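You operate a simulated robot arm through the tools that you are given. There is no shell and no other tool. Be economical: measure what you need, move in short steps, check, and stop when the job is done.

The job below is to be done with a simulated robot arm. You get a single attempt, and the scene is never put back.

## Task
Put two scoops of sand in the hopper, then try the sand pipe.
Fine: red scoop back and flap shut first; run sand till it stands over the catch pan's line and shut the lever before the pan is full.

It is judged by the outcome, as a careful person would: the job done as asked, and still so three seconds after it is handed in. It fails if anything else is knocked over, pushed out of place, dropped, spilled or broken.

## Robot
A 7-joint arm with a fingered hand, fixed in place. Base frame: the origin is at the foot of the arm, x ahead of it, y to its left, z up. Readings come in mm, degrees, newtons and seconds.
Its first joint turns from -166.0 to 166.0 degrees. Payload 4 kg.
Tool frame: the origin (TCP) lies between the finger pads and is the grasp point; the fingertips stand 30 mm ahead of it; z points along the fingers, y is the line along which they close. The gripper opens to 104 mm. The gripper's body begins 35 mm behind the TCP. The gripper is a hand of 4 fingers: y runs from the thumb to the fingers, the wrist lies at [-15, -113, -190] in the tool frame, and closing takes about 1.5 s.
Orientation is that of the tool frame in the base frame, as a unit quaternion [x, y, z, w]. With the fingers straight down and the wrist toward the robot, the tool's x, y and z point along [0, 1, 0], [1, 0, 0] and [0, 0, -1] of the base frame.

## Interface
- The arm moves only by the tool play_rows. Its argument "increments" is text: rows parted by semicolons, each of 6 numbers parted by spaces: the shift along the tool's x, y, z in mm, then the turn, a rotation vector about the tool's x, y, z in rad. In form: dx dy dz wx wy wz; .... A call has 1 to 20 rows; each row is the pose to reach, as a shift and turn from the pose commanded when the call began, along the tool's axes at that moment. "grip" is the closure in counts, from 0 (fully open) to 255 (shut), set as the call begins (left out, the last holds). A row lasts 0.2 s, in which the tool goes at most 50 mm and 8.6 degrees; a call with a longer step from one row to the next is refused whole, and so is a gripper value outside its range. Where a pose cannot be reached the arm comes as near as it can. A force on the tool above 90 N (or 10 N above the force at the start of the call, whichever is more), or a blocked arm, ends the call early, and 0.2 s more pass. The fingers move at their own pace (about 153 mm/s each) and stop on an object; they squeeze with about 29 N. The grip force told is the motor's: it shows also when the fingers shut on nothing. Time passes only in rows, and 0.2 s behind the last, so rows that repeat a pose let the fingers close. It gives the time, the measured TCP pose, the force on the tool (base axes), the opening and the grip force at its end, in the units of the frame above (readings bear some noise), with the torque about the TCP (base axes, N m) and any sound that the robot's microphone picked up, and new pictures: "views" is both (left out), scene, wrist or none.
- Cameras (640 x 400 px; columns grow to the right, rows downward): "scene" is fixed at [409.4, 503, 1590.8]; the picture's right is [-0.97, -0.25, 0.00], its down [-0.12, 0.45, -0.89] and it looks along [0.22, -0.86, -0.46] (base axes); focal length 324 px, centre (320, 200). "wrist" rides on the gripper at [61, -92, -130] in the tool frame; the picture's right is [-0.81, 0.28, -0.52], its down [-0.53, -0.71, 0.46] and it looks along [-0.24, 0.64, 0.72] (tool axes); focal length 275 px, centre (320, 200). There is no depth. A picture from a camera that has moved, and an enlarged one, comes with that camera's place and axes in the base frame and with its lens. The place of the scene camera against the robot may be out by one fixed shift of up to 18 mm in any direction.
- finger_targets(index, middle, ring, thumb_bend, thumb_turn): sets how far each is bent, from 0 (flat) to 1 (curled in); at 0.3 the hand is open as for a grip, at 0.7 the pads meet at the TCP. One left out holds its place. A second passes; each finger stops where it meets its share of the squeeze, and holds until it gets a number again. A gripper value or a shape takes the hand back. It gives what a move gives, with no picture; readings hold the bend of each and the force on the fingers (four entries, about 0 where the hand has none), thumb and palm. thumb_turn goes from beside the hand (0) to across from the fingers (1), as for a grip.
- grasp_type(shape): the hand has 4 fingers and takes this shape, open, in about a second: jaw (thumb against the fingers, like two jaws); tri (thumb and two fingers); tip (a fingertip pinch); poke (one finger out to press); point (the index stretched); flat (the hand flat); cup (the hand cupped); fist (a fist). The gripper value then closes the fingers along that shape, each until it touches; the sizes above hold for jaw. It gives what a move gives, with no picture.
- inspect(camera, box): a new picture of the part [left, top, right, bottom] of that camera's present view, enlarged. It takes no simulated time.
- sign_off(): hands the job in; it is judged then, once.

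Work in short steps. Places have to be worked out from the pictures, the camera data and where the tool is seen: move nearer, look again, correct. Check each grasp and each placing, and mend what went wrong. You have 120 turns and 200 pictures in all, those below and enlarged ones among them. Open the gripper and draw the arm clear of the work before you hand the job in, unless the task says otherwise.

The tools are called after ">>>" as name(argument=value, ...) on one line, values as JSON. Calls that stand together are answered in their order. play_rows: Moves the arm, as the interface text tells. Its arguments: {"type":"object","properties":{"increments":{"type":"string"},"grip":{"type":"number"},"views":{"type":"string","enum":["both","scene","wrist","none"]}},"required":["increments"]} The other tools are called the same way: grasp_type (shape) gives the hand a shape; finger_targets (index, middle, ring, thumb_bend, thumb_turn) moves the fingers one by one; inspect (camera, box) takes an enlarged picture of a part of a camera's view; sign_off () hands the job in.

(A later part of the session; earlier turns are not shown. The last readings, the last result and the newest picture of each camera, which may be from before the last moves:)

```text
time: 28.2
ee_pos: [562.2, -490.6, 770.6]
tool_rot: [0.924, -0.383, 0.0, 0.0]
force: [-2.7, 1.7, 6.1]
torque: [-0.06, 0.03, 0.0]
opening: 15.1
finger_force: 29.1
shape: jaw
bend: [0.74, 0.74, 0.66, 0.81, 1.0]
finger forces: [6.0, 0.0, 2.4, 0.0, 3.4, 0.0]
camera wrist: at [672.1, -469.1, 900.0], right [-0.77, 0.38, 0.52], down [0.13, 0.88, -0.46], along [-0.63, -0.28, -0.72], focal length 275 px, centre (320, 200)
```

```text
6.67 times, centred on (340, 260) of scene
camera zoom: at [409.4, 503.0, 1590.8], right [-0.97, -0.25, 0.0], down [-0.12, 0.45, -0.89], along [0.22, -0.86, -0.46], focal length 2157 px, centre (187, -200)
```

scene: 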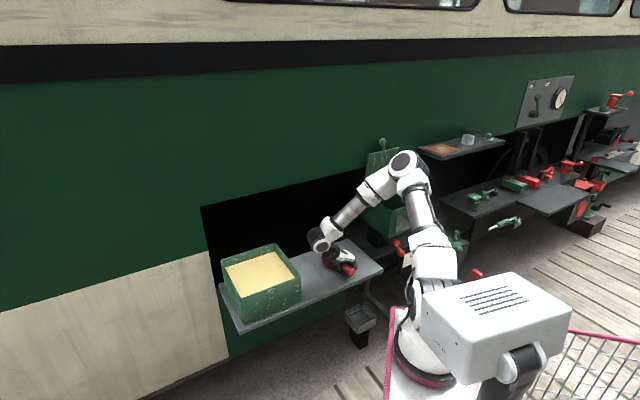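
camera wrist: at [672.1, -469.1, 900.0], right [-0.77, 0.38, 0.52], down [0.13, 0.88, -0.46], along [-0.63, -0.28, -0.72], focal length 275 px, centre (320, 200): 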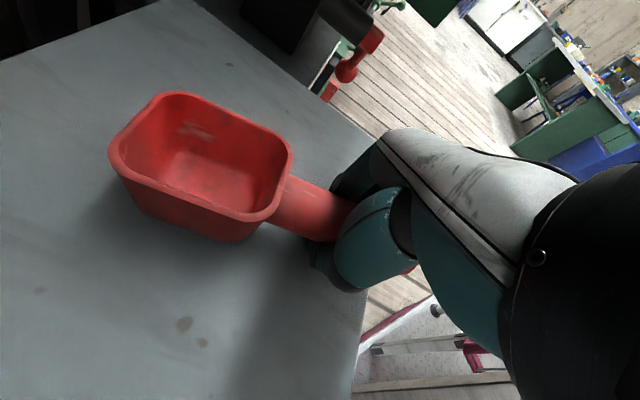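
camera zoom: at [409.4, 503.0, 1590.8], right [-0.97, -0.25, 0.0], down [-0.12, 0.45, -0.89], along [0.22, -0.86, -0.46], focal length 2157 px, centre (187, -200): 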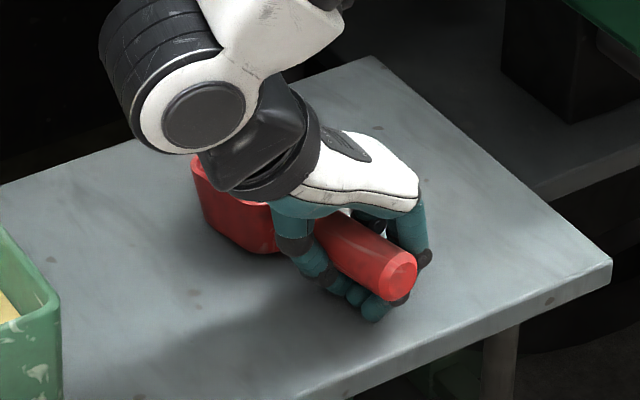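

The fingers wrap under the handle. I lift gently 60 mm and check the hold.

>>> play_rows(increments="0 0 -15 0 0 0; 0 0 -30 0 0 0; 0 0 -45 0 0 0; 0 0 -65 0 0 0; 0 0 -65 0 0 0")

>>> inspect(camera="scene", box=[310, 210, 370, 270])

```text
time: 29.4
ee_pos: [563.1, -489.9, 834.5]
tool_rot: [0.924, -0.382, 0.0, 0.0]
force: [0.5, 0.0, -0.9]
torque: [0.02, 0.01, 0.05]
opening: 14.6
finger_force: 29.0
shape: jaw
bend: [0.73, 0.74, 0.71, 0.81, 1.0]
finger forces: [7.2, 0.0, 1.0, 0.0, 3.6, 0.0]
camera wrist: at [671.6, -469.5, 965.3], right [-0.77, 0.38, 0.52], down [0.13, 0.88, -0.46], along [-0.63, -0.28, -0.72], focal length 275 px, centre (320, 200)
```

scene: 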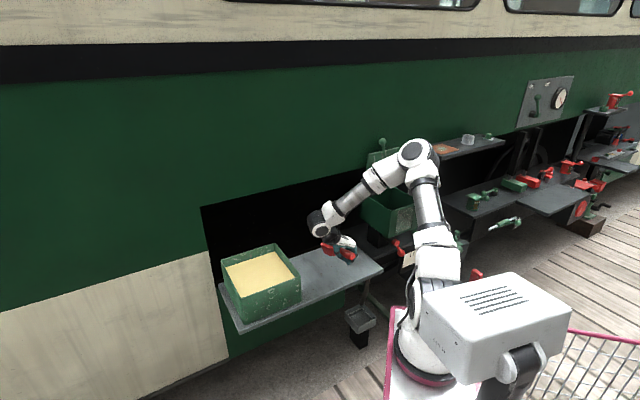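
wrist: 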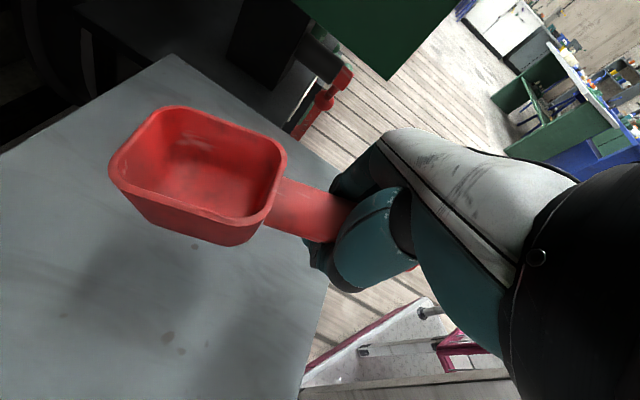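

```text
6.67 times, centred on (340, 240) of scene
camera zoom: at [409.4, 503.0, 1590.8], right [-0.97, -0.25, 0.0], down [-0.12, 0.45, -0.89], along [0.22, -0.86, -0.46], focal length 2157 px, centre (187, -67)
```

zoom: 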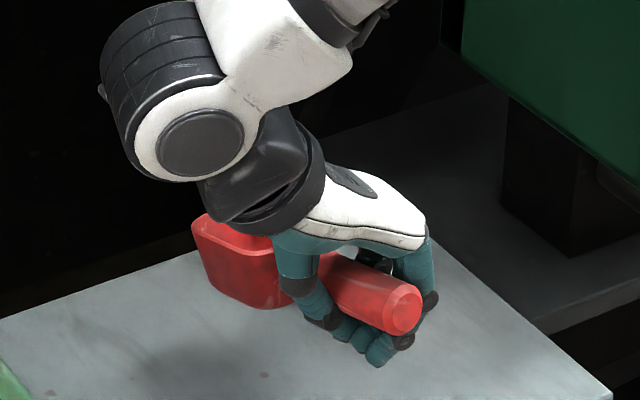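

The scoop is held. I zoom the wrist view to measure the bowl's pose in the hand.

>>> inspect(camera="wrist", box=[90, 80, 350, 270])

```text
2.11 times, centred on (220, 175) of wrist
camera zoom: at [671.6, -469.5, 965.3], right [-0.77, 0.38, 0.52], down [0.13, 0.88, -0.46], along [-0.63, -0.28, -0.72], focal length 580 px, centre (530, 253)
```

zoom: 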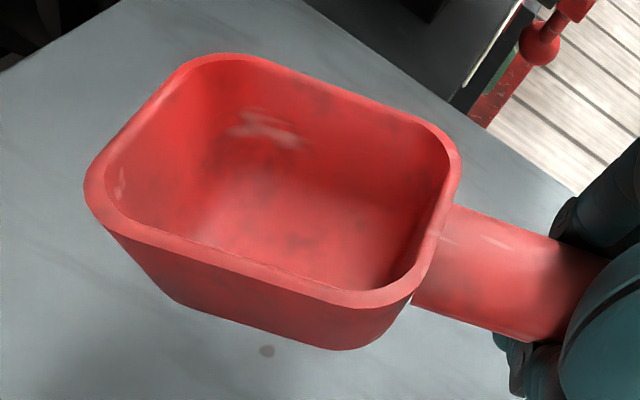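

The bowl sits about 17° nose-down in the hand, centred about 89 mm ahead of the TCP. I tilt the hand 0.3 rad to level it and move up over the sand box to look.

>>> play_rows(increments="0 0 -40 0 0.05 0; 0 -20 -80 0 0.1 0; 0 -55 -115 0 0.15 0; 0 -95 -140 0 0.2 0; 0 -138 -150 0 0.25 0; 0 -180 -160 0 0.3 0; 0 -222 -170 0 0.3 0; 0 -264 -180 0 0.3 0; 0 -306 -185 0 0.3 0; 0 -350 -185 0 0.3 0; 0 -350 -185 0 0.3 0")

>>> inspect(camera="scene", box=[200, 150, 340, 340])

```text
time: 31.8
ee_pos: [810.1, -244.4, 1016.9]
tool_rot: [0.914, -0.378, 0.138, 0.058]
force: [-0.9, 0.5, -0.4]
torque: [0.05, 0.06, -0.02]
opening: 14.3
finger_force: 28.8
shape: jaw
bend: [0.73, 0.74, 0.71, 0.81, 1.0]
finger forces: [6.9, 0.1, 1.2, 0.0, 3.6, 0.0]
camera wrist: at [890.1, -193.0, 1161.3], right [-0.85, 0.46, 0.26], down [0.24, 0.77, -0.59], along [-0.47, -0.44, -0.76], focal length 275 px, centre (320, 200)
```

scene: 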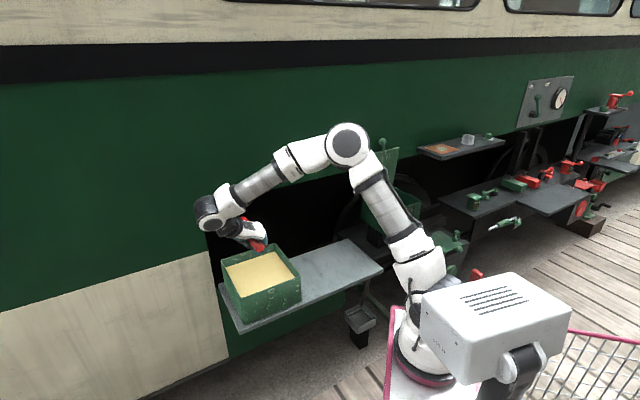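
wrist: 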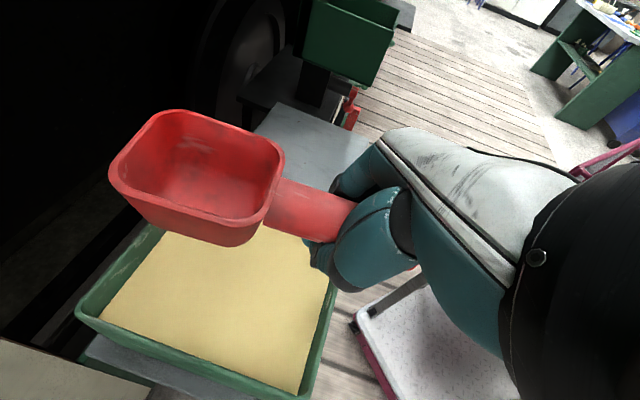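

```text
2.11 times, centred on (270, 245) of scene
camera zoom: at [409.4, 503.0, 1590.8], right [-0.97, -0.25, 0.0], down [-0.12, 0.45, -0.89], along [0.22, -0.86, -0.46], focal length 681 px, centre (425, 105)
```

zoom: 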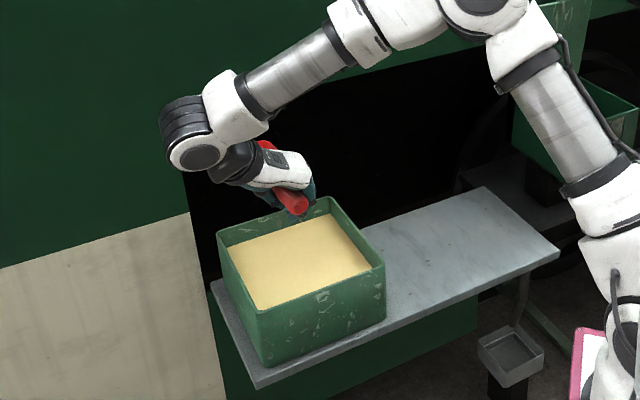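

Box rim: u 702–926, v 250–463, z≈851, sand about 28 mm below the rim. I test a nose-down dip pose (tilt -0.35) above the box first to be sure it is reachable.

>>> play_rows(increments="0 6 12 0 -0.11 0; 1 12 25 0 -0.22 0; 1 18 38 0 -0.33 0; 2 24 50 0 -0.44 0; 2 30 64 0 -0.55 0; 2 34 76 0 -0.65 0; 2 34 76 0 -0.65 0")

>>> inspect(camera="scene", box=[200, 180, 320, 340])

```text
time: 33.4
ee_pos: [804.1, -284.3, 946.3]
tool_rot: [0.91, -0.377, -0.161, -0.067]
force: [0.7, 0.8, 0.0]
torque: [0.03, 0.05, 0.03]
opening: 14.4
finger_force: 28.5
shape: jaw
bend: [0.73, 0.74, 0.71, 0.81, 1.0]
finger forces: [6.8, 0.1, 1.1, 0.1, 3.9, 0.1]
camera wrist: at [942.2, -292.4, 1048.5], right [-0.61, 0.22, 0.76], down [0.04, 0.97, -0.24], along [-0.79, -0.12, -0.6], focal length 275 px, centre (320, 200)
```

scene: 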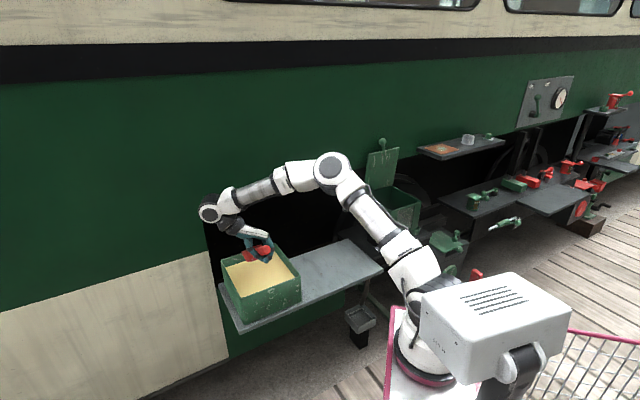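
wrist: 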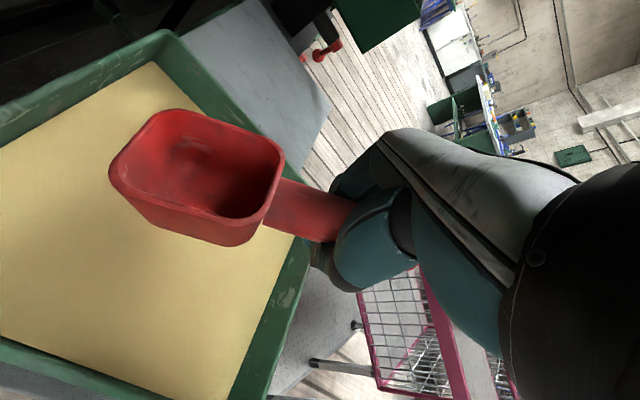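

```text
2.50 times, centred on (260, 260) of scene
camera zoom: at [409.4, 503.0, 1590.8], right [-0.97, -0.25, 0.0], down [-0.12, 0.45, -0.89], along [0.22, -0.86, -0.46], focal length 809 px, centre (470, 50)
```

zoom: 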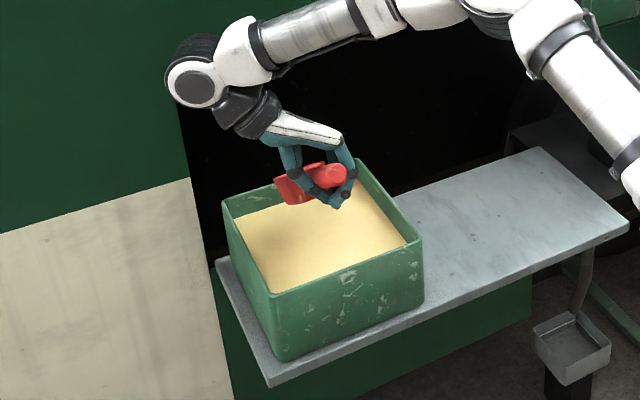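

Pose reached exactly. I dip straight down about 94 mm so the bowl digs into the sand.

>>> play_rows(increments="8 0 23 0 0 0; 17 0 47 0 0 0; 24 0 67 0 0 0; 29 0 80 0 0 0; 32 0 88 0 0 0; 32 0 88 0 0 0")

>>> inspect(camera="scene", box=[200, 180, 320, 340])

```text
time: 34.8
ee_pos: [804.5, -283.7, 853.3]
tool_rot: [0.91, -0.377, -0.16, -0.066]
force: [0.8, 0.2, 1.1]
torque: [-0.03, -0.02, 0.01]
opening: 12.9
finger_force: 29.1
shape: jaw
bend: [0.73, 0.74, 0.71, 0.8, 1.0]
finger forces: [0.4, 0.0, 0.6, 0.1, 0.8, 0.0]
camera wrist: at [941.9, -292.0, 955.1], right [-0.61, 0.22, 0.76], down [0.04, 0.97, -0.25], along [-0.79, -0.12, -0.6], focal length 275 px, centre (320, 200)
```

scene: 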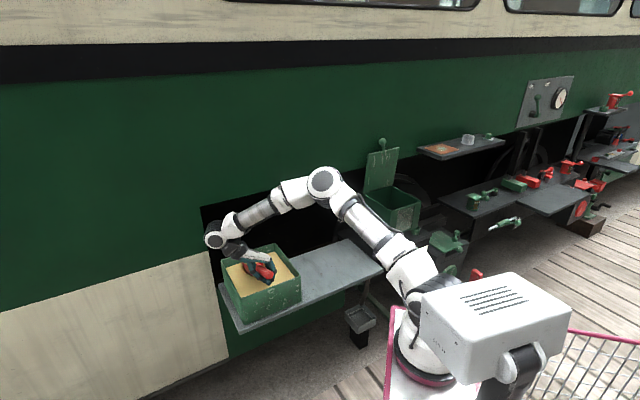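
wrist: 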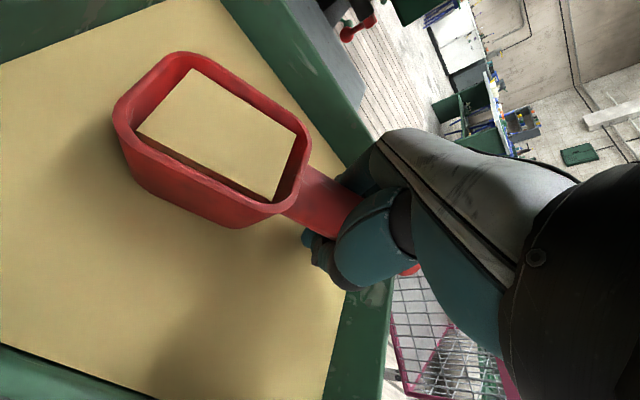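

```text
2.50 times, centred on (260, 260) of scene
camera zoom: at [409.4, 503.0, 1590.8], right [-0.97, -0.25, 0.0], down [-0.12, 0.45, -0.89], along [0.22, -0.86, -0.46], focal length 809 px, centre (470, 50)
```

zoom: 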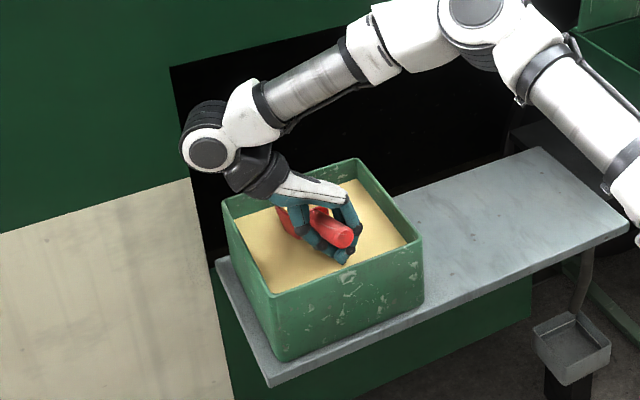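

The bowl has filled with sand, but the handle has ridden up a bit in the hand; bowl is now about 26° nose-down in the world. I slowly level and raise it inside the box.

>>> play_rows(increments="-1 0 -3 0 0.07 0; -2 0 -6 0 0.14 0; -4 0 -11 0 0.21 0; -6 0 -16 0 0.28 0; -8 0 -22 0 0.35 0; -10 0 -28 0 0.42 0; -10 0 -28 0 0.42 0")

>>> inspect(camera="scene", box=[220, 200, 310, 310])

```text
time: 36.4
ee_pos: [802.9, -284.0, 882.2]
tool_rot: [0.924, -0.382, 0.032, 0.013]
force: [0.4, 0.3, -0.1]
torque: [0.05, 0.0, -0.01]
opening: 13.0
finger_force: 28.7
shape: jaw
bend: [0.73, 0.74, 0.71, 0.8, 1.0]
finger forces: [1.3, 0.1, 0.0, 0.0, 1.5, 0.8]
camera wrist: at [906.1, -256.5, 1018.0], right [-0.79, 0.4, 0.46], down [0.15, 0.86, -0.49], along [-0.59, -0.32, -0.74], focal length 275 px, centre (320, 200)
```

scene: 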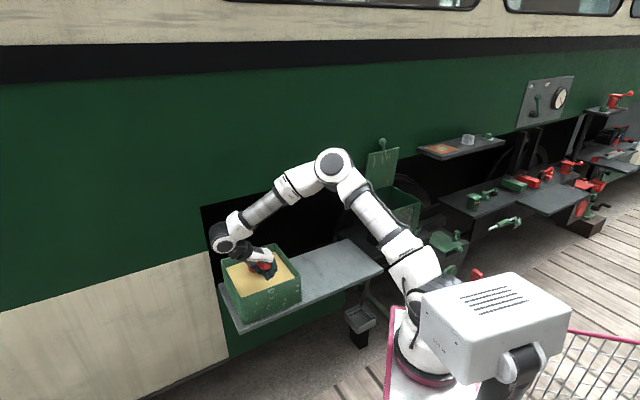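
wrist: 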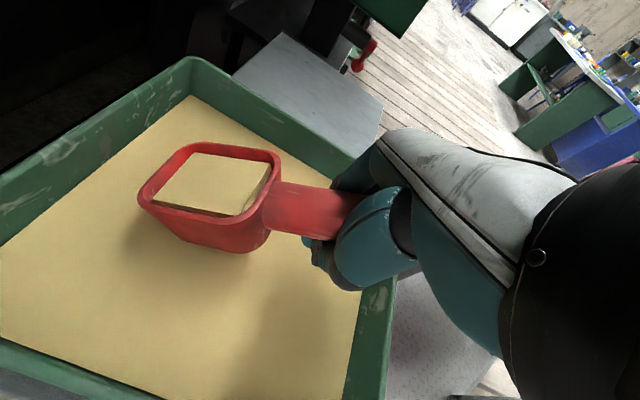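

```text
3.64 times, centred on (265, 255) of scene
camera zoom: at [409.4, 503.0, 1590.8], right [-0.97, -0.25, 0.0], down [-0.12, 0.45, -0.89], along [0.22, -0.86, -0.46], focal length 1177 px, centre (520, 0)
```

zoom: 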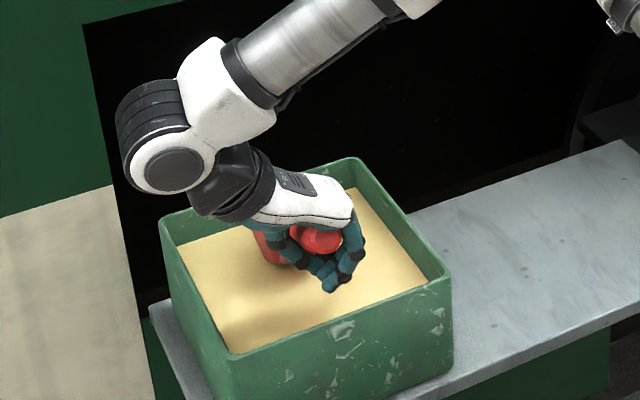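

The scoop is sagging nose-down in a loose cradle of fingers. Before going on I tighten the fingers individually and read the forces.

>>> finger_targets(index=1, middle=1, ring=1, thumb_bend=1)

>>> inspect(camera="wrist", box=[100, 60, 440, 330])

```text
time: 37.4
ee_pos: [804.0, -284.4, 882.3]
tool_rot: [0.924, -0.381, 0.032, 0.014]
force: [-0.5, 0.9, -1.1]
torque: [0.06, -0.01, 0.03]
opening: 2.8
finger_force: 28.4
shape: fingers
bend: [0.73, 0.94, 0.98, 0.89, 1.0]
finger forces: [0.7, 21.3, 17.9, 0.1, 0.0, 17.9]
```

```text
1.48 times, centred on (270, 195) of wrist
camera zoom: at [906.2, -256.6, 1017.9], right [-0.79, 0.4, 0.46], down [0.15, 0.86, -0.49], along [-0.59, -0.32, -0.74], focal length 408 px, centre (394, 207)
```

zoom: 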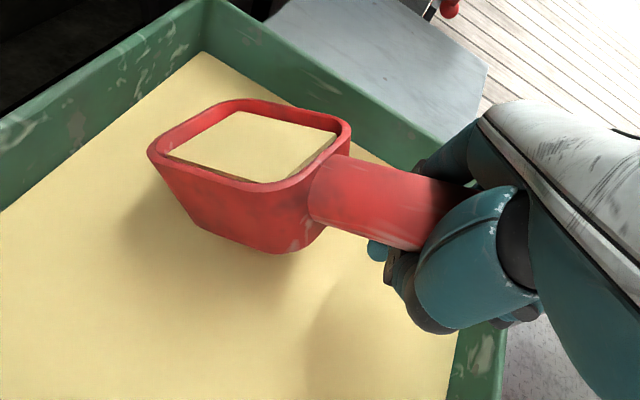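

That gave a firm power grip (palm 18 N). The bowl is about 20° nose-down in the world; I raise it 80 mm and level it by 0.37 rad over the box.

>>> play_rows(increments="1 0 -10 0 0.06 0; 2 0 -20 0 0.12 0; 3 0 -30 0 0.18 0; 4 0 -42 0 0.24 0; 5 0 -55 0 0.30 0; 5 0 -68 0 0.36 0; 5.6 0 -80 0 0.37 0; 5.6 0 -80 0 0.37 0")

>>> inspect(camera="scene", box=[210, 170, 310, 290])

>>> inspect(camera="wrist", box=[100, 60, 440, 330])

```text
time: 39.2
ee_pos: [820.6, -305.4, 993.0]
tool_rot: [0.906, -0.37, 0.193, 0.078]
force: [0.0, 0.1, -1.2]
torque: [0.06, 0.02, -0.01]
opening: 4.3
finger_force: 33.3
shape: fingers
bend: [0.73, 0.94, 0.98, 0.9, 1.0]
finger forces: [0.9, 20.5, 18.1, 0.0, 9.1, 17.6]
out of reach, approached as far as the arm can: row 4, 5, 6, 7, 8
camera wrist: at [886.7, -241.0, 1136.9], right [-0.87, 0.47, 0.14], down [0.29, 0.72, -0.63], along [-0.4, -0.51, -0.76], focal length 275 px, centre (320, 200)
```

scene: 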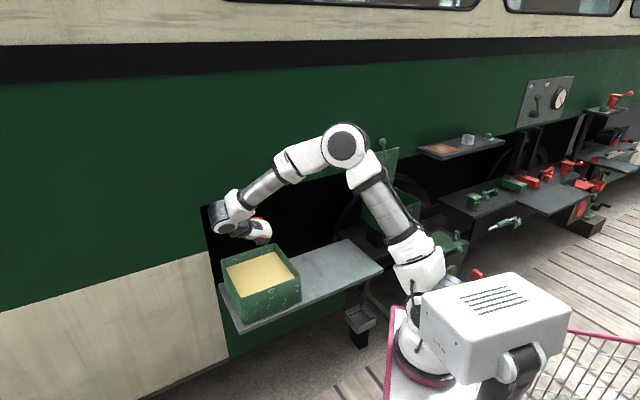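
wrist: 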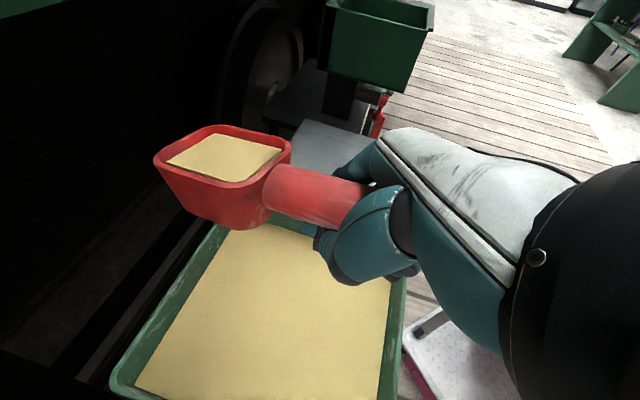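

```text
3.33 times, centred on (260, 230) of scene
camera zoom: at [409.4, 503.0, 1590.8], right [-0.97, -0.25, 0.0], down [-0.12, 0.45, -0.89], along [0.22, -0.86, -0.46], focal length 1079 px, centre (520, 100)
```

zoom: 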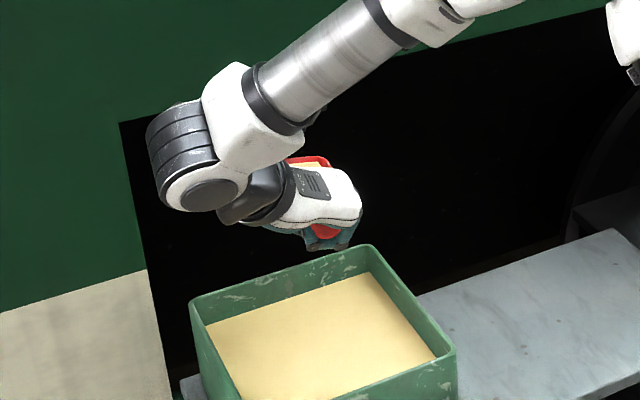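

```text
1.48 times, centred on (270, 195) of wrist
camera zoom: at [886.7, -241.0, 1136.9], right [-0.87, 0.47, 0.14], down [0.29, 0.72, -0.63], along [-0.4, -0.51, -0.76], focal length 408 px, centre (394, 207)
```

zoom: 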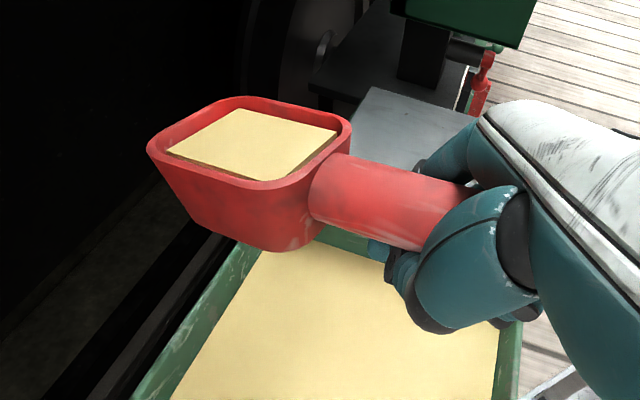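

The bowl is full, level and firmly held. I back out and up at the box before carrying it along the wall to the hopper.

>>> play_rows(increments="-8 5 -22 0 0 0; -16 20 -44 0 0 0; -25 45 -66 0 0 0; -33 80 -88 0 0 0; -33 115 -88 0 0 0; -33 115 -88 0 0 0")

```text
time: 40.6
ee_pos: [691.4, -337.7, 1059.3]
tool_rot: [0.902, -0.373, 0.201, 0.083]
force: [-0.1, 0.2, -0.5]
torque: [0.07, 0.05, 0.0]
opening: 4.5
finger_force: 32.5
shape: fingers
bend: [0.73, 0.94, 0.98, 0.9, 1.0]
finger forces: [0.9, 20.0, 17.9, 0.1, 9.0, 17.6]
out of reach, approached as far as the arm can: row 1
camera wrist: at [756.3, -272.9, 1203.5], right [-0.87, 0.48, 0.12], down [0.3, 0.71, -0.64], along [-0.39, -0.52, -0.76], focal length 275 px, centre (320, 200)
```

scene: 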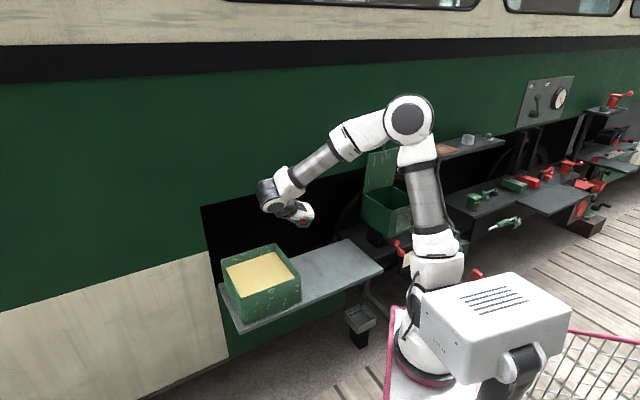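
wrist: 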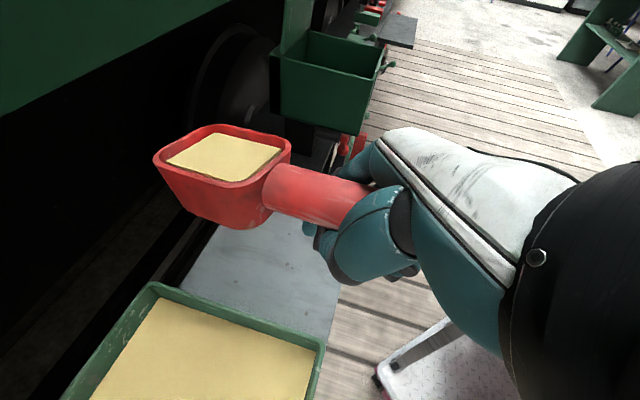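

Position u≈728, v≈250, z≈1059 with the sand intact. I carry it level along the wall to above the hopper.

>>> play_rows(increments="0 30 0 0 0 0; 0 70 0 0 0 0; 0 112 0 0 0 0; 0 154 0 0 0 0; 0 196 0 0 0 0; 0 238 0 0 0 0; 0 280 0 0 0 0; 0 322 0 0 0 0; 0 364 0 0 0 0; 0 406 0 0 0 0; 0 444 0 0 0 0; 0 475 0 0 0 0; 0 494 0 0 0 0; 0 494 0 0 0 0")

>>> inspect(camera="scene", box=[330, 110, 450, 250])

```text
time: 43.6
ee_pos: [341.5, -688.2, 1057.6]
tool_rot: [0.902, -0.374, 0.202, 0.084]
force: [0.2, 1.2, -0.4]
torque: [0.03, 0.05, -0.02]
opening: 4.6
finger_force: 31.8
shape: fingers
bend: [0.73, 0.94, 0.98, 0.9, 1.0]
finger forces: [0.9, 19.3, 17.8, 0.0, 8.8, 16.8]
camera wrist: at [406.7, -622.4, 1202.0], right [-0.87, 0.48, 0.12], down [0.3, 0.71, -0.64], along [-0.39, -0.52, -0.76], focal length 275 px, centre (320, 200)
```

scene: 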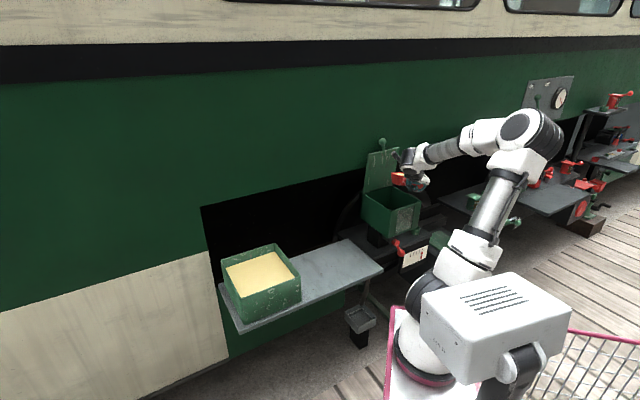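
wrist: 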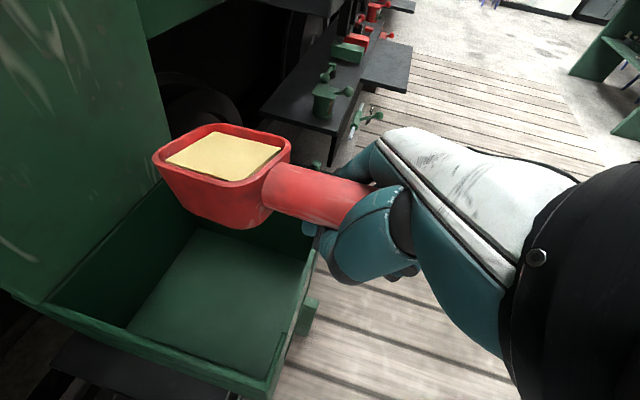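

```text
2.86 times, centred on (390, 180) of scene
camera zoom: at [409.4, 503.0, 1590.8], right [-0.97, -0.25, 0.0], down [-0.12, 0.45, -0.89], along [0.22, -0.86, -0.46], focal length 925 px, centre (120, 257)
```

zoom: 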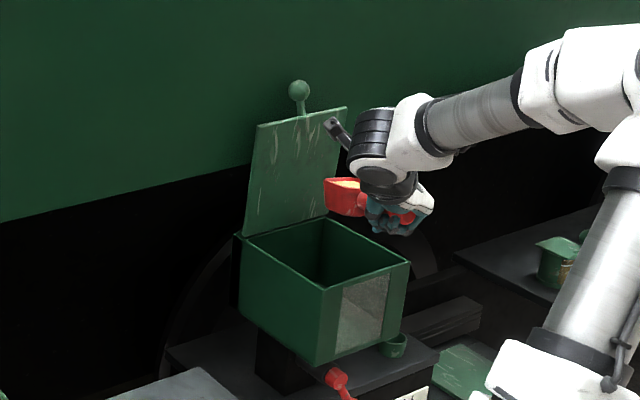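

The bowl centre is over the opening (u≈810, v≈-265, about 65 mm above the rim). I roll the scoop about its handle, first to about 70°.

>>> play_rows(increments="3 0 6 0 0 0; 6 0 12 0 0 0; 8.8 0 17 0.128 0 0.057; 8.8 0 17 0.256 0 0.114; 8.8 0 17 0.383 0 0.171; 8.8 0 17 0.511 0 0.228; 8.8 0 17 0.639 0 0.286; 8.8 0 17 0.767 0 0.343; 8.8 0 17 0.895 0 0.4; 8.8 0 17 1.02 0 0.457; 8.8 0 17 1.15 0 0.514; 8.8 0 17 1.15 0 0.514")

>>> inspect(camera="scene", box=[330, 110, 450, 250])

```text
time: 46.2
ee_pos: [353.2, -696.6, 1047.7]
tool_rot: [0.683, -0.411, 0.385, -0.466]
force: [0.0, -0.1, -1.7]
torque: [0.04, 0.04, -0.01]
opening: 4.9
finger_force: 25.5
shape: fingers
bend: [0.73, 0.94, 0.98, 0.91, 1.0]
finger forces: [1.7, 18.2, 17.3, 0.1, 0.0, 14.0]
camera wrist: at [275.6, -775.2, 1178.3], right [-0.82, 0.51, -0.24], down [0.36, 0.8, 0.48], along [0.44, 0.31, -0.84], focal length 275 px, centre (320, 200)
```

scene: 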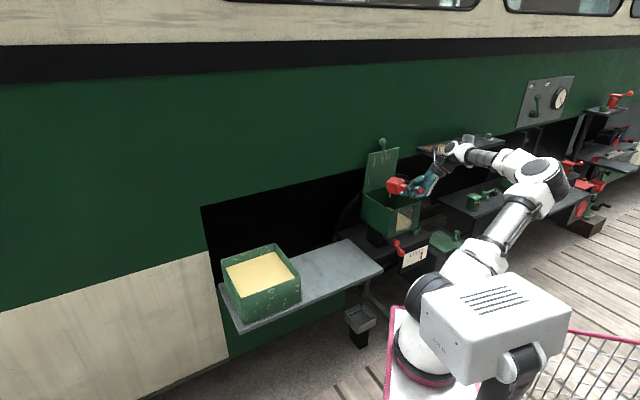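
wrist: 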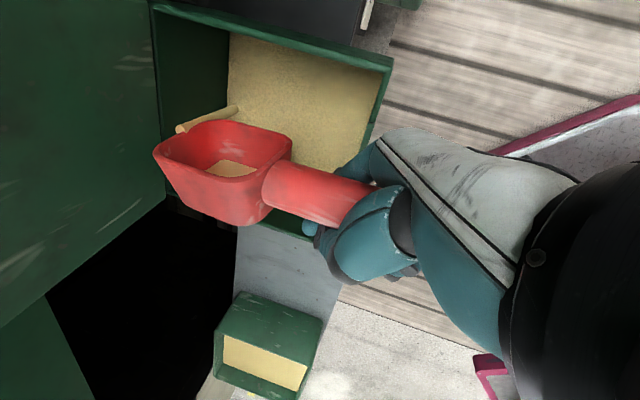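

```text
2.86 times, centred on (390, 180) of scene
camera zoom: at [409.4, 503.0, 1590.8], right [-0.97, -0.25, 0.0], down [-0.12, 0.45, -0.89], along [0.22, -0.86, -0.46], focal length 925 px, centre (120, 257)
```

zoom: 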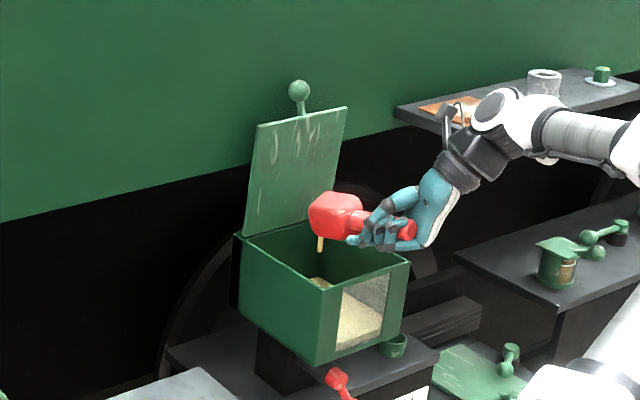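

Sand is pouring into the hopper. I roll further to about 115° to empty it completely.

>>> play_rows(increments="0 0 0 0.118 0 0.053; 0 0 0 0.237 0 0.106; 0 0 0 0.355 0 0.159; 0 0 0 0.474 0 0.212; 0 0 0 0.592 0 0.265; 0 0 0 0.684 0 0.306; 0 0 0 0.684 0 0.306; 0 0 0 0.684 0 0.306; 0 0 0 0.684 0 0.306; 0 0 0 0.684 0 0.306; 0 0 0 0.684 0 0.306; 0 0 0 0.684 0 0.306")

>>> inspect(camera="scene", box=[330, 110, 450, 250])

```text
time: 48.8
ee_pos: [352.7, -696.7, 1046.7]
tool_rot: [-0.419, 0.356, -0.425, 0.719]
force: [0.3, -0.1, -0.9]
torque: [0.06, 0.05, -0.02]
opening: 5.5
finger_force: 21.9
shape: fingers
bend: [0.73, 0.94, 0.98, 0.91, 1.0]
finger forces: [1.9, 11.3, 17.7, 0.0, 0.0, 12.5]
camera wrist: at [234.6, -819.0, 1068.8], right [-0.68, 0.66, -0.33], down [-0.03, 0.42, 0.91], along [0.74, 0.62, -0.26], focal length 275 px, centre (320, 200)
```

scene: 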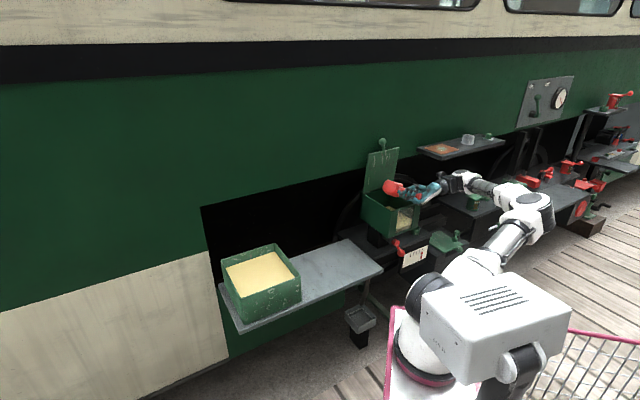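
wrist: 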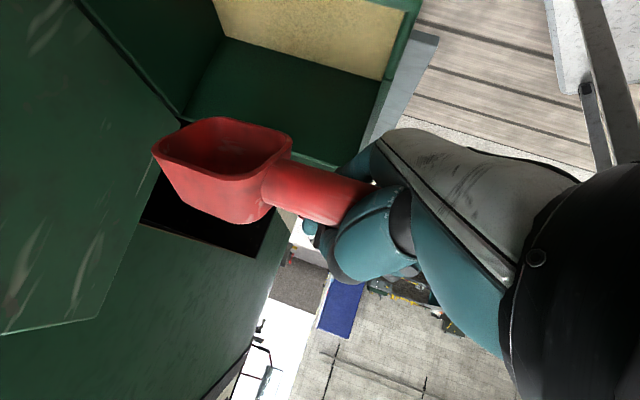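

```text
2.86 times, centred on (390, 180) of scene
camera zoom: at [409.4, 503.0, 1590.8], right [-0.97, -0.25, 0.0], down [-0.12, 0.45, -0.89], along [0.22, -0.86, -0.46], focal length 925 px, centre (120, 257)
```

zoom: 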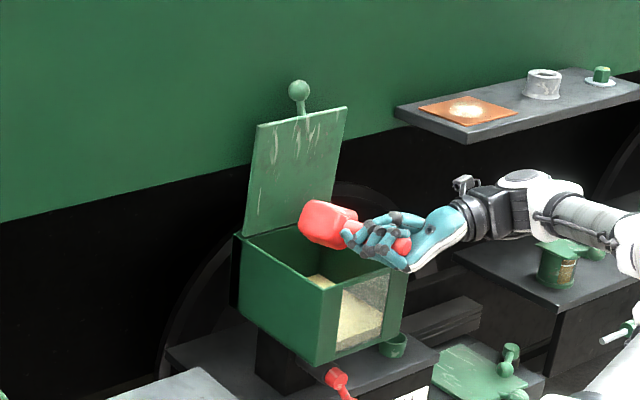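

The scoop is empty and the sand is all in the hopper. I roll back upright.

>>> play_rows(increments="0 0 0 -0.125 0 -0.056; 0 0 0 -0.25 0 -0.112; 0 0 0 -0.375 0 -0.168; 0 0 0 -0.5 0 -0.224; 0 0 0 -0.625 0 -0.28; 0 0 0 -0.75 0 -0.336; 0 0 0 -0.875 0 -0.392; 0 0 0 -1.0 0 -0.448; 0 0 0 -1.125 0 -0.504; 0 0 0 -1.25 0 -0.56; 0 0 0 -1.375 0 -0.616; 0 0 0 -1.5 0 -0.672; 0 0 0 -1.625 0 -0.728; 0 0 0 -1.75 0 -0.784; 0 0 0 -1.834 0 -0.82; 0 0 0 -1.834 0 -0.82", views="wrist")

```text
time: 52.2
ee_pos: [354.2, -697.7, 1046.1]
tool_rot: [0.902, -0.374, 0.201, 0.084]
force: [0.4, 0.4, -0.6]
torque: [0.1, 0.03, 0.0]
opening: 5.4
finger_force: 21.2
shape: fingers
bend: [0.73, 0.94, 0.98, 0.91, 1.0]
finger forces: [1.4, 11.2, 17.5, 0.0, 0.0, 11.5]
camera wrist: at [417.7, -632.7, 1190.9], right [-0.87, 0.48, 0.12], down [0.3, 0.71, -0.64], along [-0.39, -0.52, -0.76], focal length 275 px, centre (320, 200)
```

wrist: 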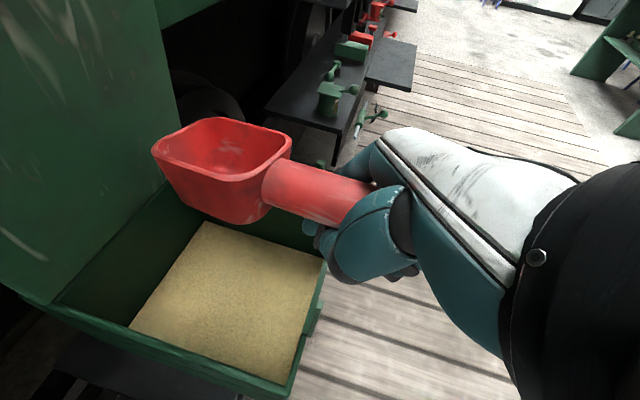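

The hopper holds the first scoop. I go back to the box for the second, tilting nose-down on arrival.

>>> play_rows(increments="0 -30 0 0 0 0; 0 -72 0 0 0 0; 0 -115 0 0 0 0; 0 -158 0 0 0 0; 0 -201 0 0 0 0; 0 -244 0 0 0 0; 0 -287 0 0 0 0; 0 -330 3 0 -0.05 0; 0 -373 8 0 -0.1 0; 0 -416 15 0 -0.15 0; 0 -459 22 0 -0.2 0; 1 -500 30 0 -0.26 0; 1 -540 38 0 -0.32 0; 1 -580 45 0 -0.38 0; 1 -609 51 0 -0.42 0; 1 -609 51 0 -0.42 0")

```text
time: 55.6
ee_pos: [799.2, -283.0, 1001.2]
tool_rot: [0.924, -0.382, 0.009, 0.004]
force: [-0.2, -0.1, -0.7]
torque: [0.03, 0.0, 0.0]
opening: 5.3
finger_force: 19.6
shape: fingers
bend: [0.73, 0.95, 0.98, 0.91, 1.0]
finger forces: [1.2, 11.2, 17.7, 0.0, 0.0, 10.4]
camera wrist: at [906.0, -259.3, 1132.8], right [-0.77, 0.39, 0.5], down [0.13, 0.87, -0.47], along [-0.62, -0.29, -0.73], focal length 275 px, centre (320, 200)
```

scene: 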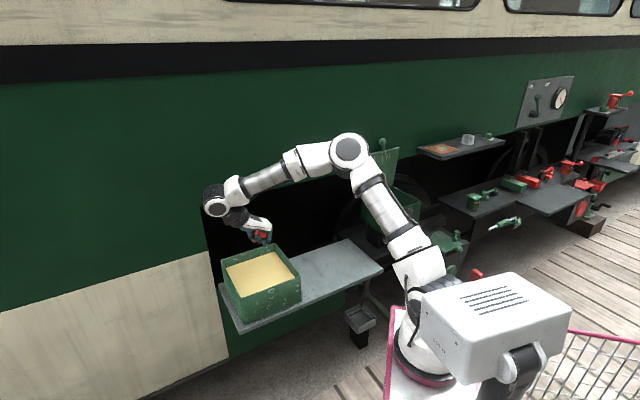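
wrist: 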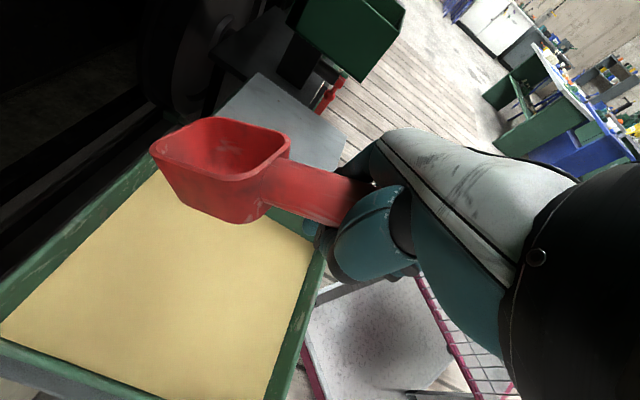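

In place over the box (u≈765, v≈365). I dip down to z≈862 first and check forces and fill.

>>> play_rows(increments="0 0 35 0 0 0; 0 0 70 0 0 0; 0 0 105 0 0 0; 0 0 128 0 0 0; 0 0 139 0 0 0; 0 0 139 0 0 0")

```text
time: 57.0
ee_pos: [801.3, -285.0, 861.4]
tool_rot: [0.924, -0.383, 0.01, 0.005]
force: [-0.5, 1.5, 1.9]
torque: [-0.2, -0.02, -0.07]
opening: 5.7
finger_force: 19.6
shape: fingers
bend: [0.73, 0.95, 0.98, 0.91, 1.0]
finger forces: [1.4, 9.0, 18.8, 0.1, 0.0, 9.9]
camera wrist: at [907.7, -262.2, 993.5], right [-0.77, 0.39, 0.5], down [0.13, 0.87, -0.47], along [-0.62, -0.29, -0.73], focal length 275 px, centre (320, 200)
```

scene: 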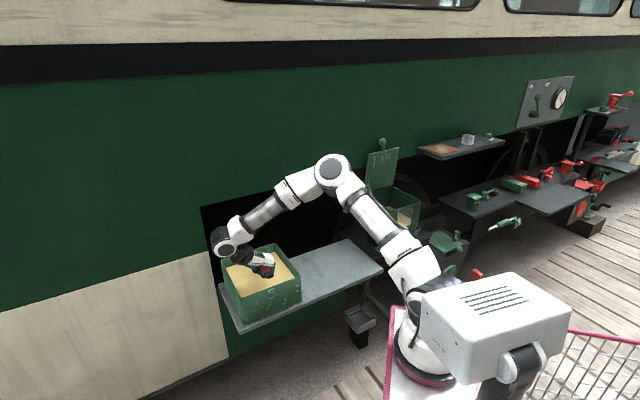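
wrist: 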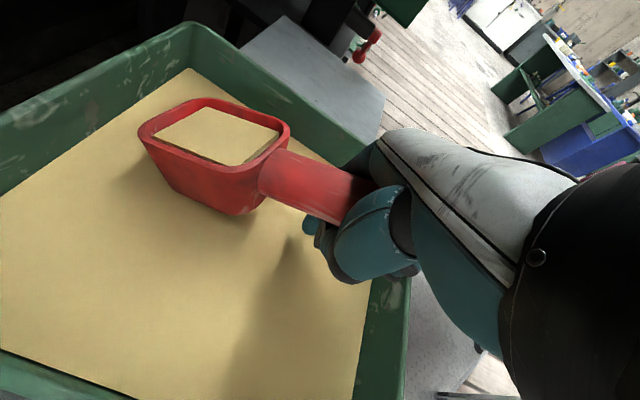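

The bowl filled again with light contact. I lift it out, retreat to u≈728 and level it.

>>> play_rows(increments="0 0 -15 0 0 0; 0 0 -32 0 0.03 0; 0 0 -52 0 0.07 0; -4 0 -74 0 0.12 0; -9 0 -96 0 0.17 0; -15 0 -118 0 0.22 0; -21 0 -140 0 0.27 0; -27 0 -160 0 0.32 0; -33 0 -178 0 0.37 0; -38 0 -190 0 0.4 0; -38 0 -190 0 0.4 0")

>>> inspect(camera="wrist", box=[100, 60, 440, 330])

```text
time: 59.4
ee_pos: [772.8, -254.8, 1050.9]
tool_rot: [0.903, -0.375, 0.193, 0.081]
force: [0.1, -0.1, -0.1]
torque: [0.05, 0.01, -0.02]
opening: 5.4
finger_force: 19.8
shape: fingers
bend: [0.73, 0.95, 0.98, 0.91, 1.0]
finger forces: [0.8, 11.5, 17.3, 0.0, 0.1, 10.9]
camera wrist: at [839.3, -192.8, 1194.9], right [-0.87, 0.48, 0.14], down [0.29, 0.72, -0.63], along [-0.4, -0.51, -0.76], focal length 275 px, centre (320, 200)
```

scene: 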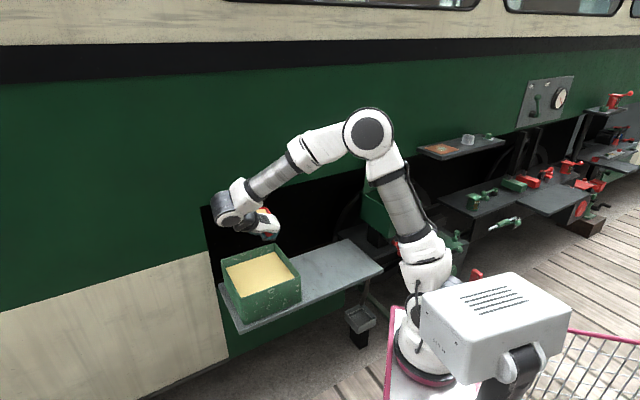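
wrist: 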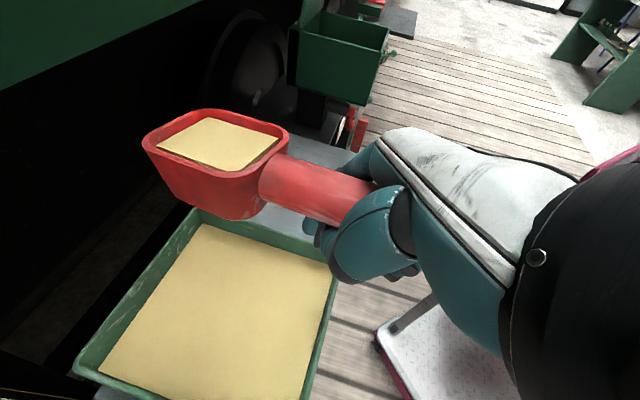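

```text
1.48 times, centred on (270, 195) of wrist
camera zoom: at [839.3, -192.8, 1194.9], right [-0.87, 0.48, 0.14], down [0.29, 0.72, -0.63], along [-0.4, -0.51, -0.76], focal length 408 px, centre (394, 207)
```

zoom: 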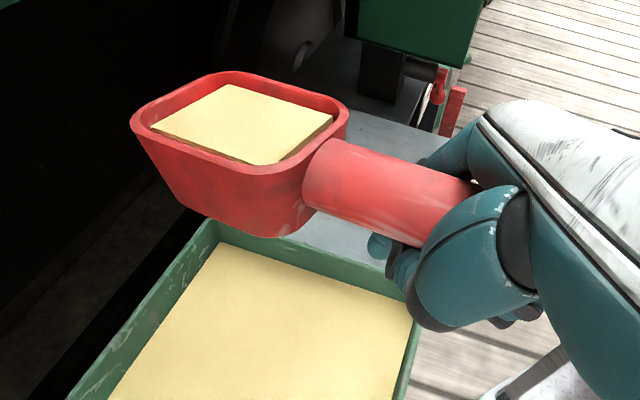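

Second scoop is full and level. Carry it to the hopper.

>>> play_rows(increments="0 30 0 0 0 0; 0 70 0 0 0 0; 0 112 0 0 0 0; 0 154 0 0 0 0; 0 196 0 0 0 0; 0 238 0 0 0 0; 0 280 0 0 0 0; 0 322 0 0 0 0; 0 364 0 0 0 0; 0 406 0 0 0 0; 0 448 0 0 0 0; 0 490 0 0 0 0; 0 530 0 0 0 0; 3 565 2 0 0 0; 8 592 5 0 0 0; 12 608 10 0 0 0; 12 608 10 0 0 0", views="wrist")

```text
time: 63.0
ee_pos: [351.0, -695.9, 1045.3]
tool_rot: [0.904, -0.374, 0.193, 0.079]
force: [0.5, 0.2, -1.0]
torque: [0.06, 0.05, 0.01]
opening: 5.7
finger_force: 20.1
shape: fingers
bend: [0.73, 0.95, 0.98, 0.91, 1.0]
finger forces: [0.8, 11.4, 17.1, 0.0, 0.0, 10.1]
camera wrist: at [418.5, -633.5, 1190.4], right [-0.87, 0.48, 0.14], down [0.29, 0.72, -0.63], along [-0.4, -0.51, -0.76], focal length 275 px, centre (320, 200)
```

wrist: 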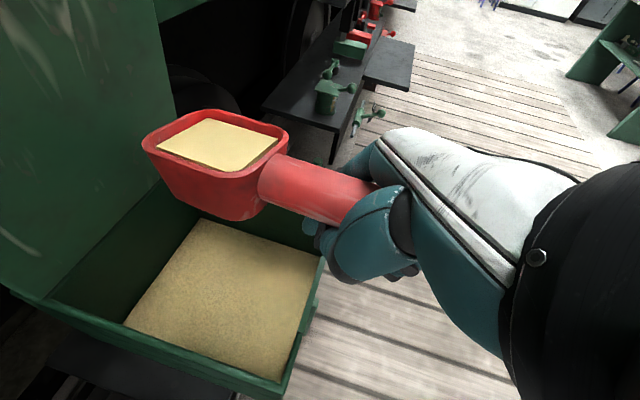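

Same dump position as before. I roll the scoop to about 115° and hold while it empties.

>>> play_rows(increments="0 0 0 0.125 0 0.056; 0 0 0 0.25 0 0.112; 0 0 0 0.375 0 0.168; 0 0 0 0.5 0 0.224; 0 0 0 0.625 0 0.28; 0 0 0 0.75 0 0.336; 0 0 0 0.875 0 0.392; 0 0 0 1.0 0 0.448; 0 0 0 1.125 0 0.504; 0 0 0 1.25 0 0.56; 0 0 0 1.375 0 0.616; 0 0 0 1.5 0 0.672; 0 0 0 1.625 0 0.728; 0 0 0 1.75 0 0.784; 0 0 0 1.834 0 0.82; 0 0 0 1.834 0 0.82; 0 0 0 1.834 0 0.82; 0 0 0 1.834 0 0.82; 0 0 0 1.834 0 0.82; 0 0 0 1.834 0 0.82")

>>> inspect(camera="scene", box=[330, 110, 450, 270])

```text
time: 67.2
ee_pos: [352.0, -696.6, 1046.9]
tool_rot: [-0.417, 0.365, -0.42, 0.719]
force: [0.1, 0.3, -0.6]
torque: [0.06, -0.01, -0.01]
opening: 5.8
finger_force: 18.9
shape: fingers
bend: [0.73, 0.95, 0.98, 0.91, 1.0]
finger forces: [1.4, 10.4, 17.4, 0.0, 0.0, 8.6]
camera wrist: at [234.5, -817.8, 1068.8], right [-0.68, 0.66, -0.31], down [-0.02, 0.4, 0.91], along [0.73, 0.63, -0.26], focal length 275 px, centre (320, 200)
```

scene: 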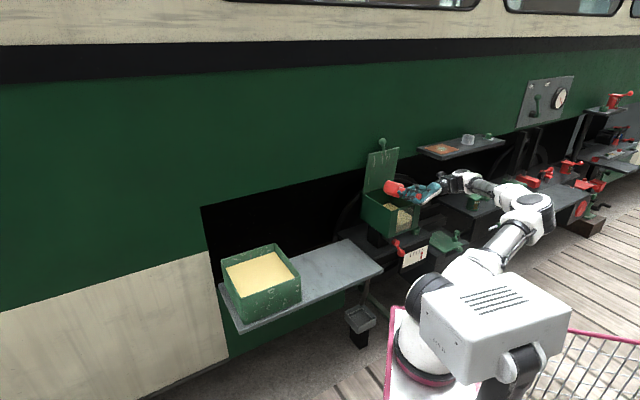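
wrist: 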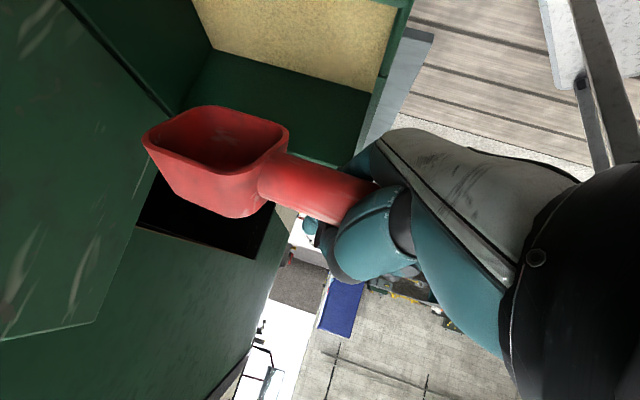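

```text
2.50 times, centred on (390, 190) of scene
camera zoom: at [409.4, 503.0, 1590.8], right [-0.97, -0.25, 0.0], down [-0.12, 0.45, -0.89], along [0.22, -0.86, -0.46], focal length 809 px, centre (145, 225)
```

zoom: 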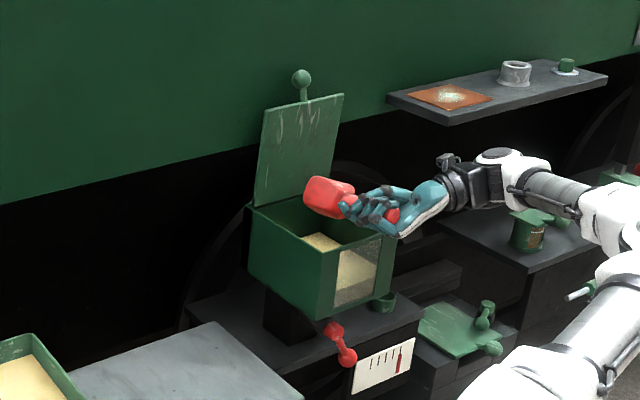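

Both scoops are in the hopper. I roll the scoop back upright.

>>> play_rows(increments="0 0 0 -0.125 0 -0.056; 0 0 0 -0.25 0 -0.112; 0 0 0 -0.375 0 -0.168; 0 0 0 -0.5 0 -0.224; 0 0 0 -0.625 0 -0.28; 0 0 0 -0.75 0 -0.336; 0 0 0 -0.875 0 -0.392; 0 0 0 -1.0 0 -0.448; 0 0 0 -1.125 0 -0.504; 0 0 0 -1.25 0 -0.56; 0 0 0 -1.375 0 -0.616; 0 0 0 -1.5 0 -0.672; 0 0 0 -1.625 0 -0.728; 0 0 0 -1.75 0 -0.784; 0 0 0 -1.834 0 -0.82; 0 0 0 -1.834 0 -0.82", views="none")

```text
time: 70.6
ee_pos: [353.6, -696.1, 1047.0]
tool_rot: [0.904, -0.374, 0.193, 0.08]
force: [-0.6, 0.4, -0.8]
torque: [0.05, 0.03, 0.03]
opening: 6.0
finger_force: 18.4
shape: fingers
bend: [0.73, 0.95, 0.98, 0.91, 1.0]
finger forces: [1.0, 10.2, 15.9, 0.0, 0.0, 8.6]
```

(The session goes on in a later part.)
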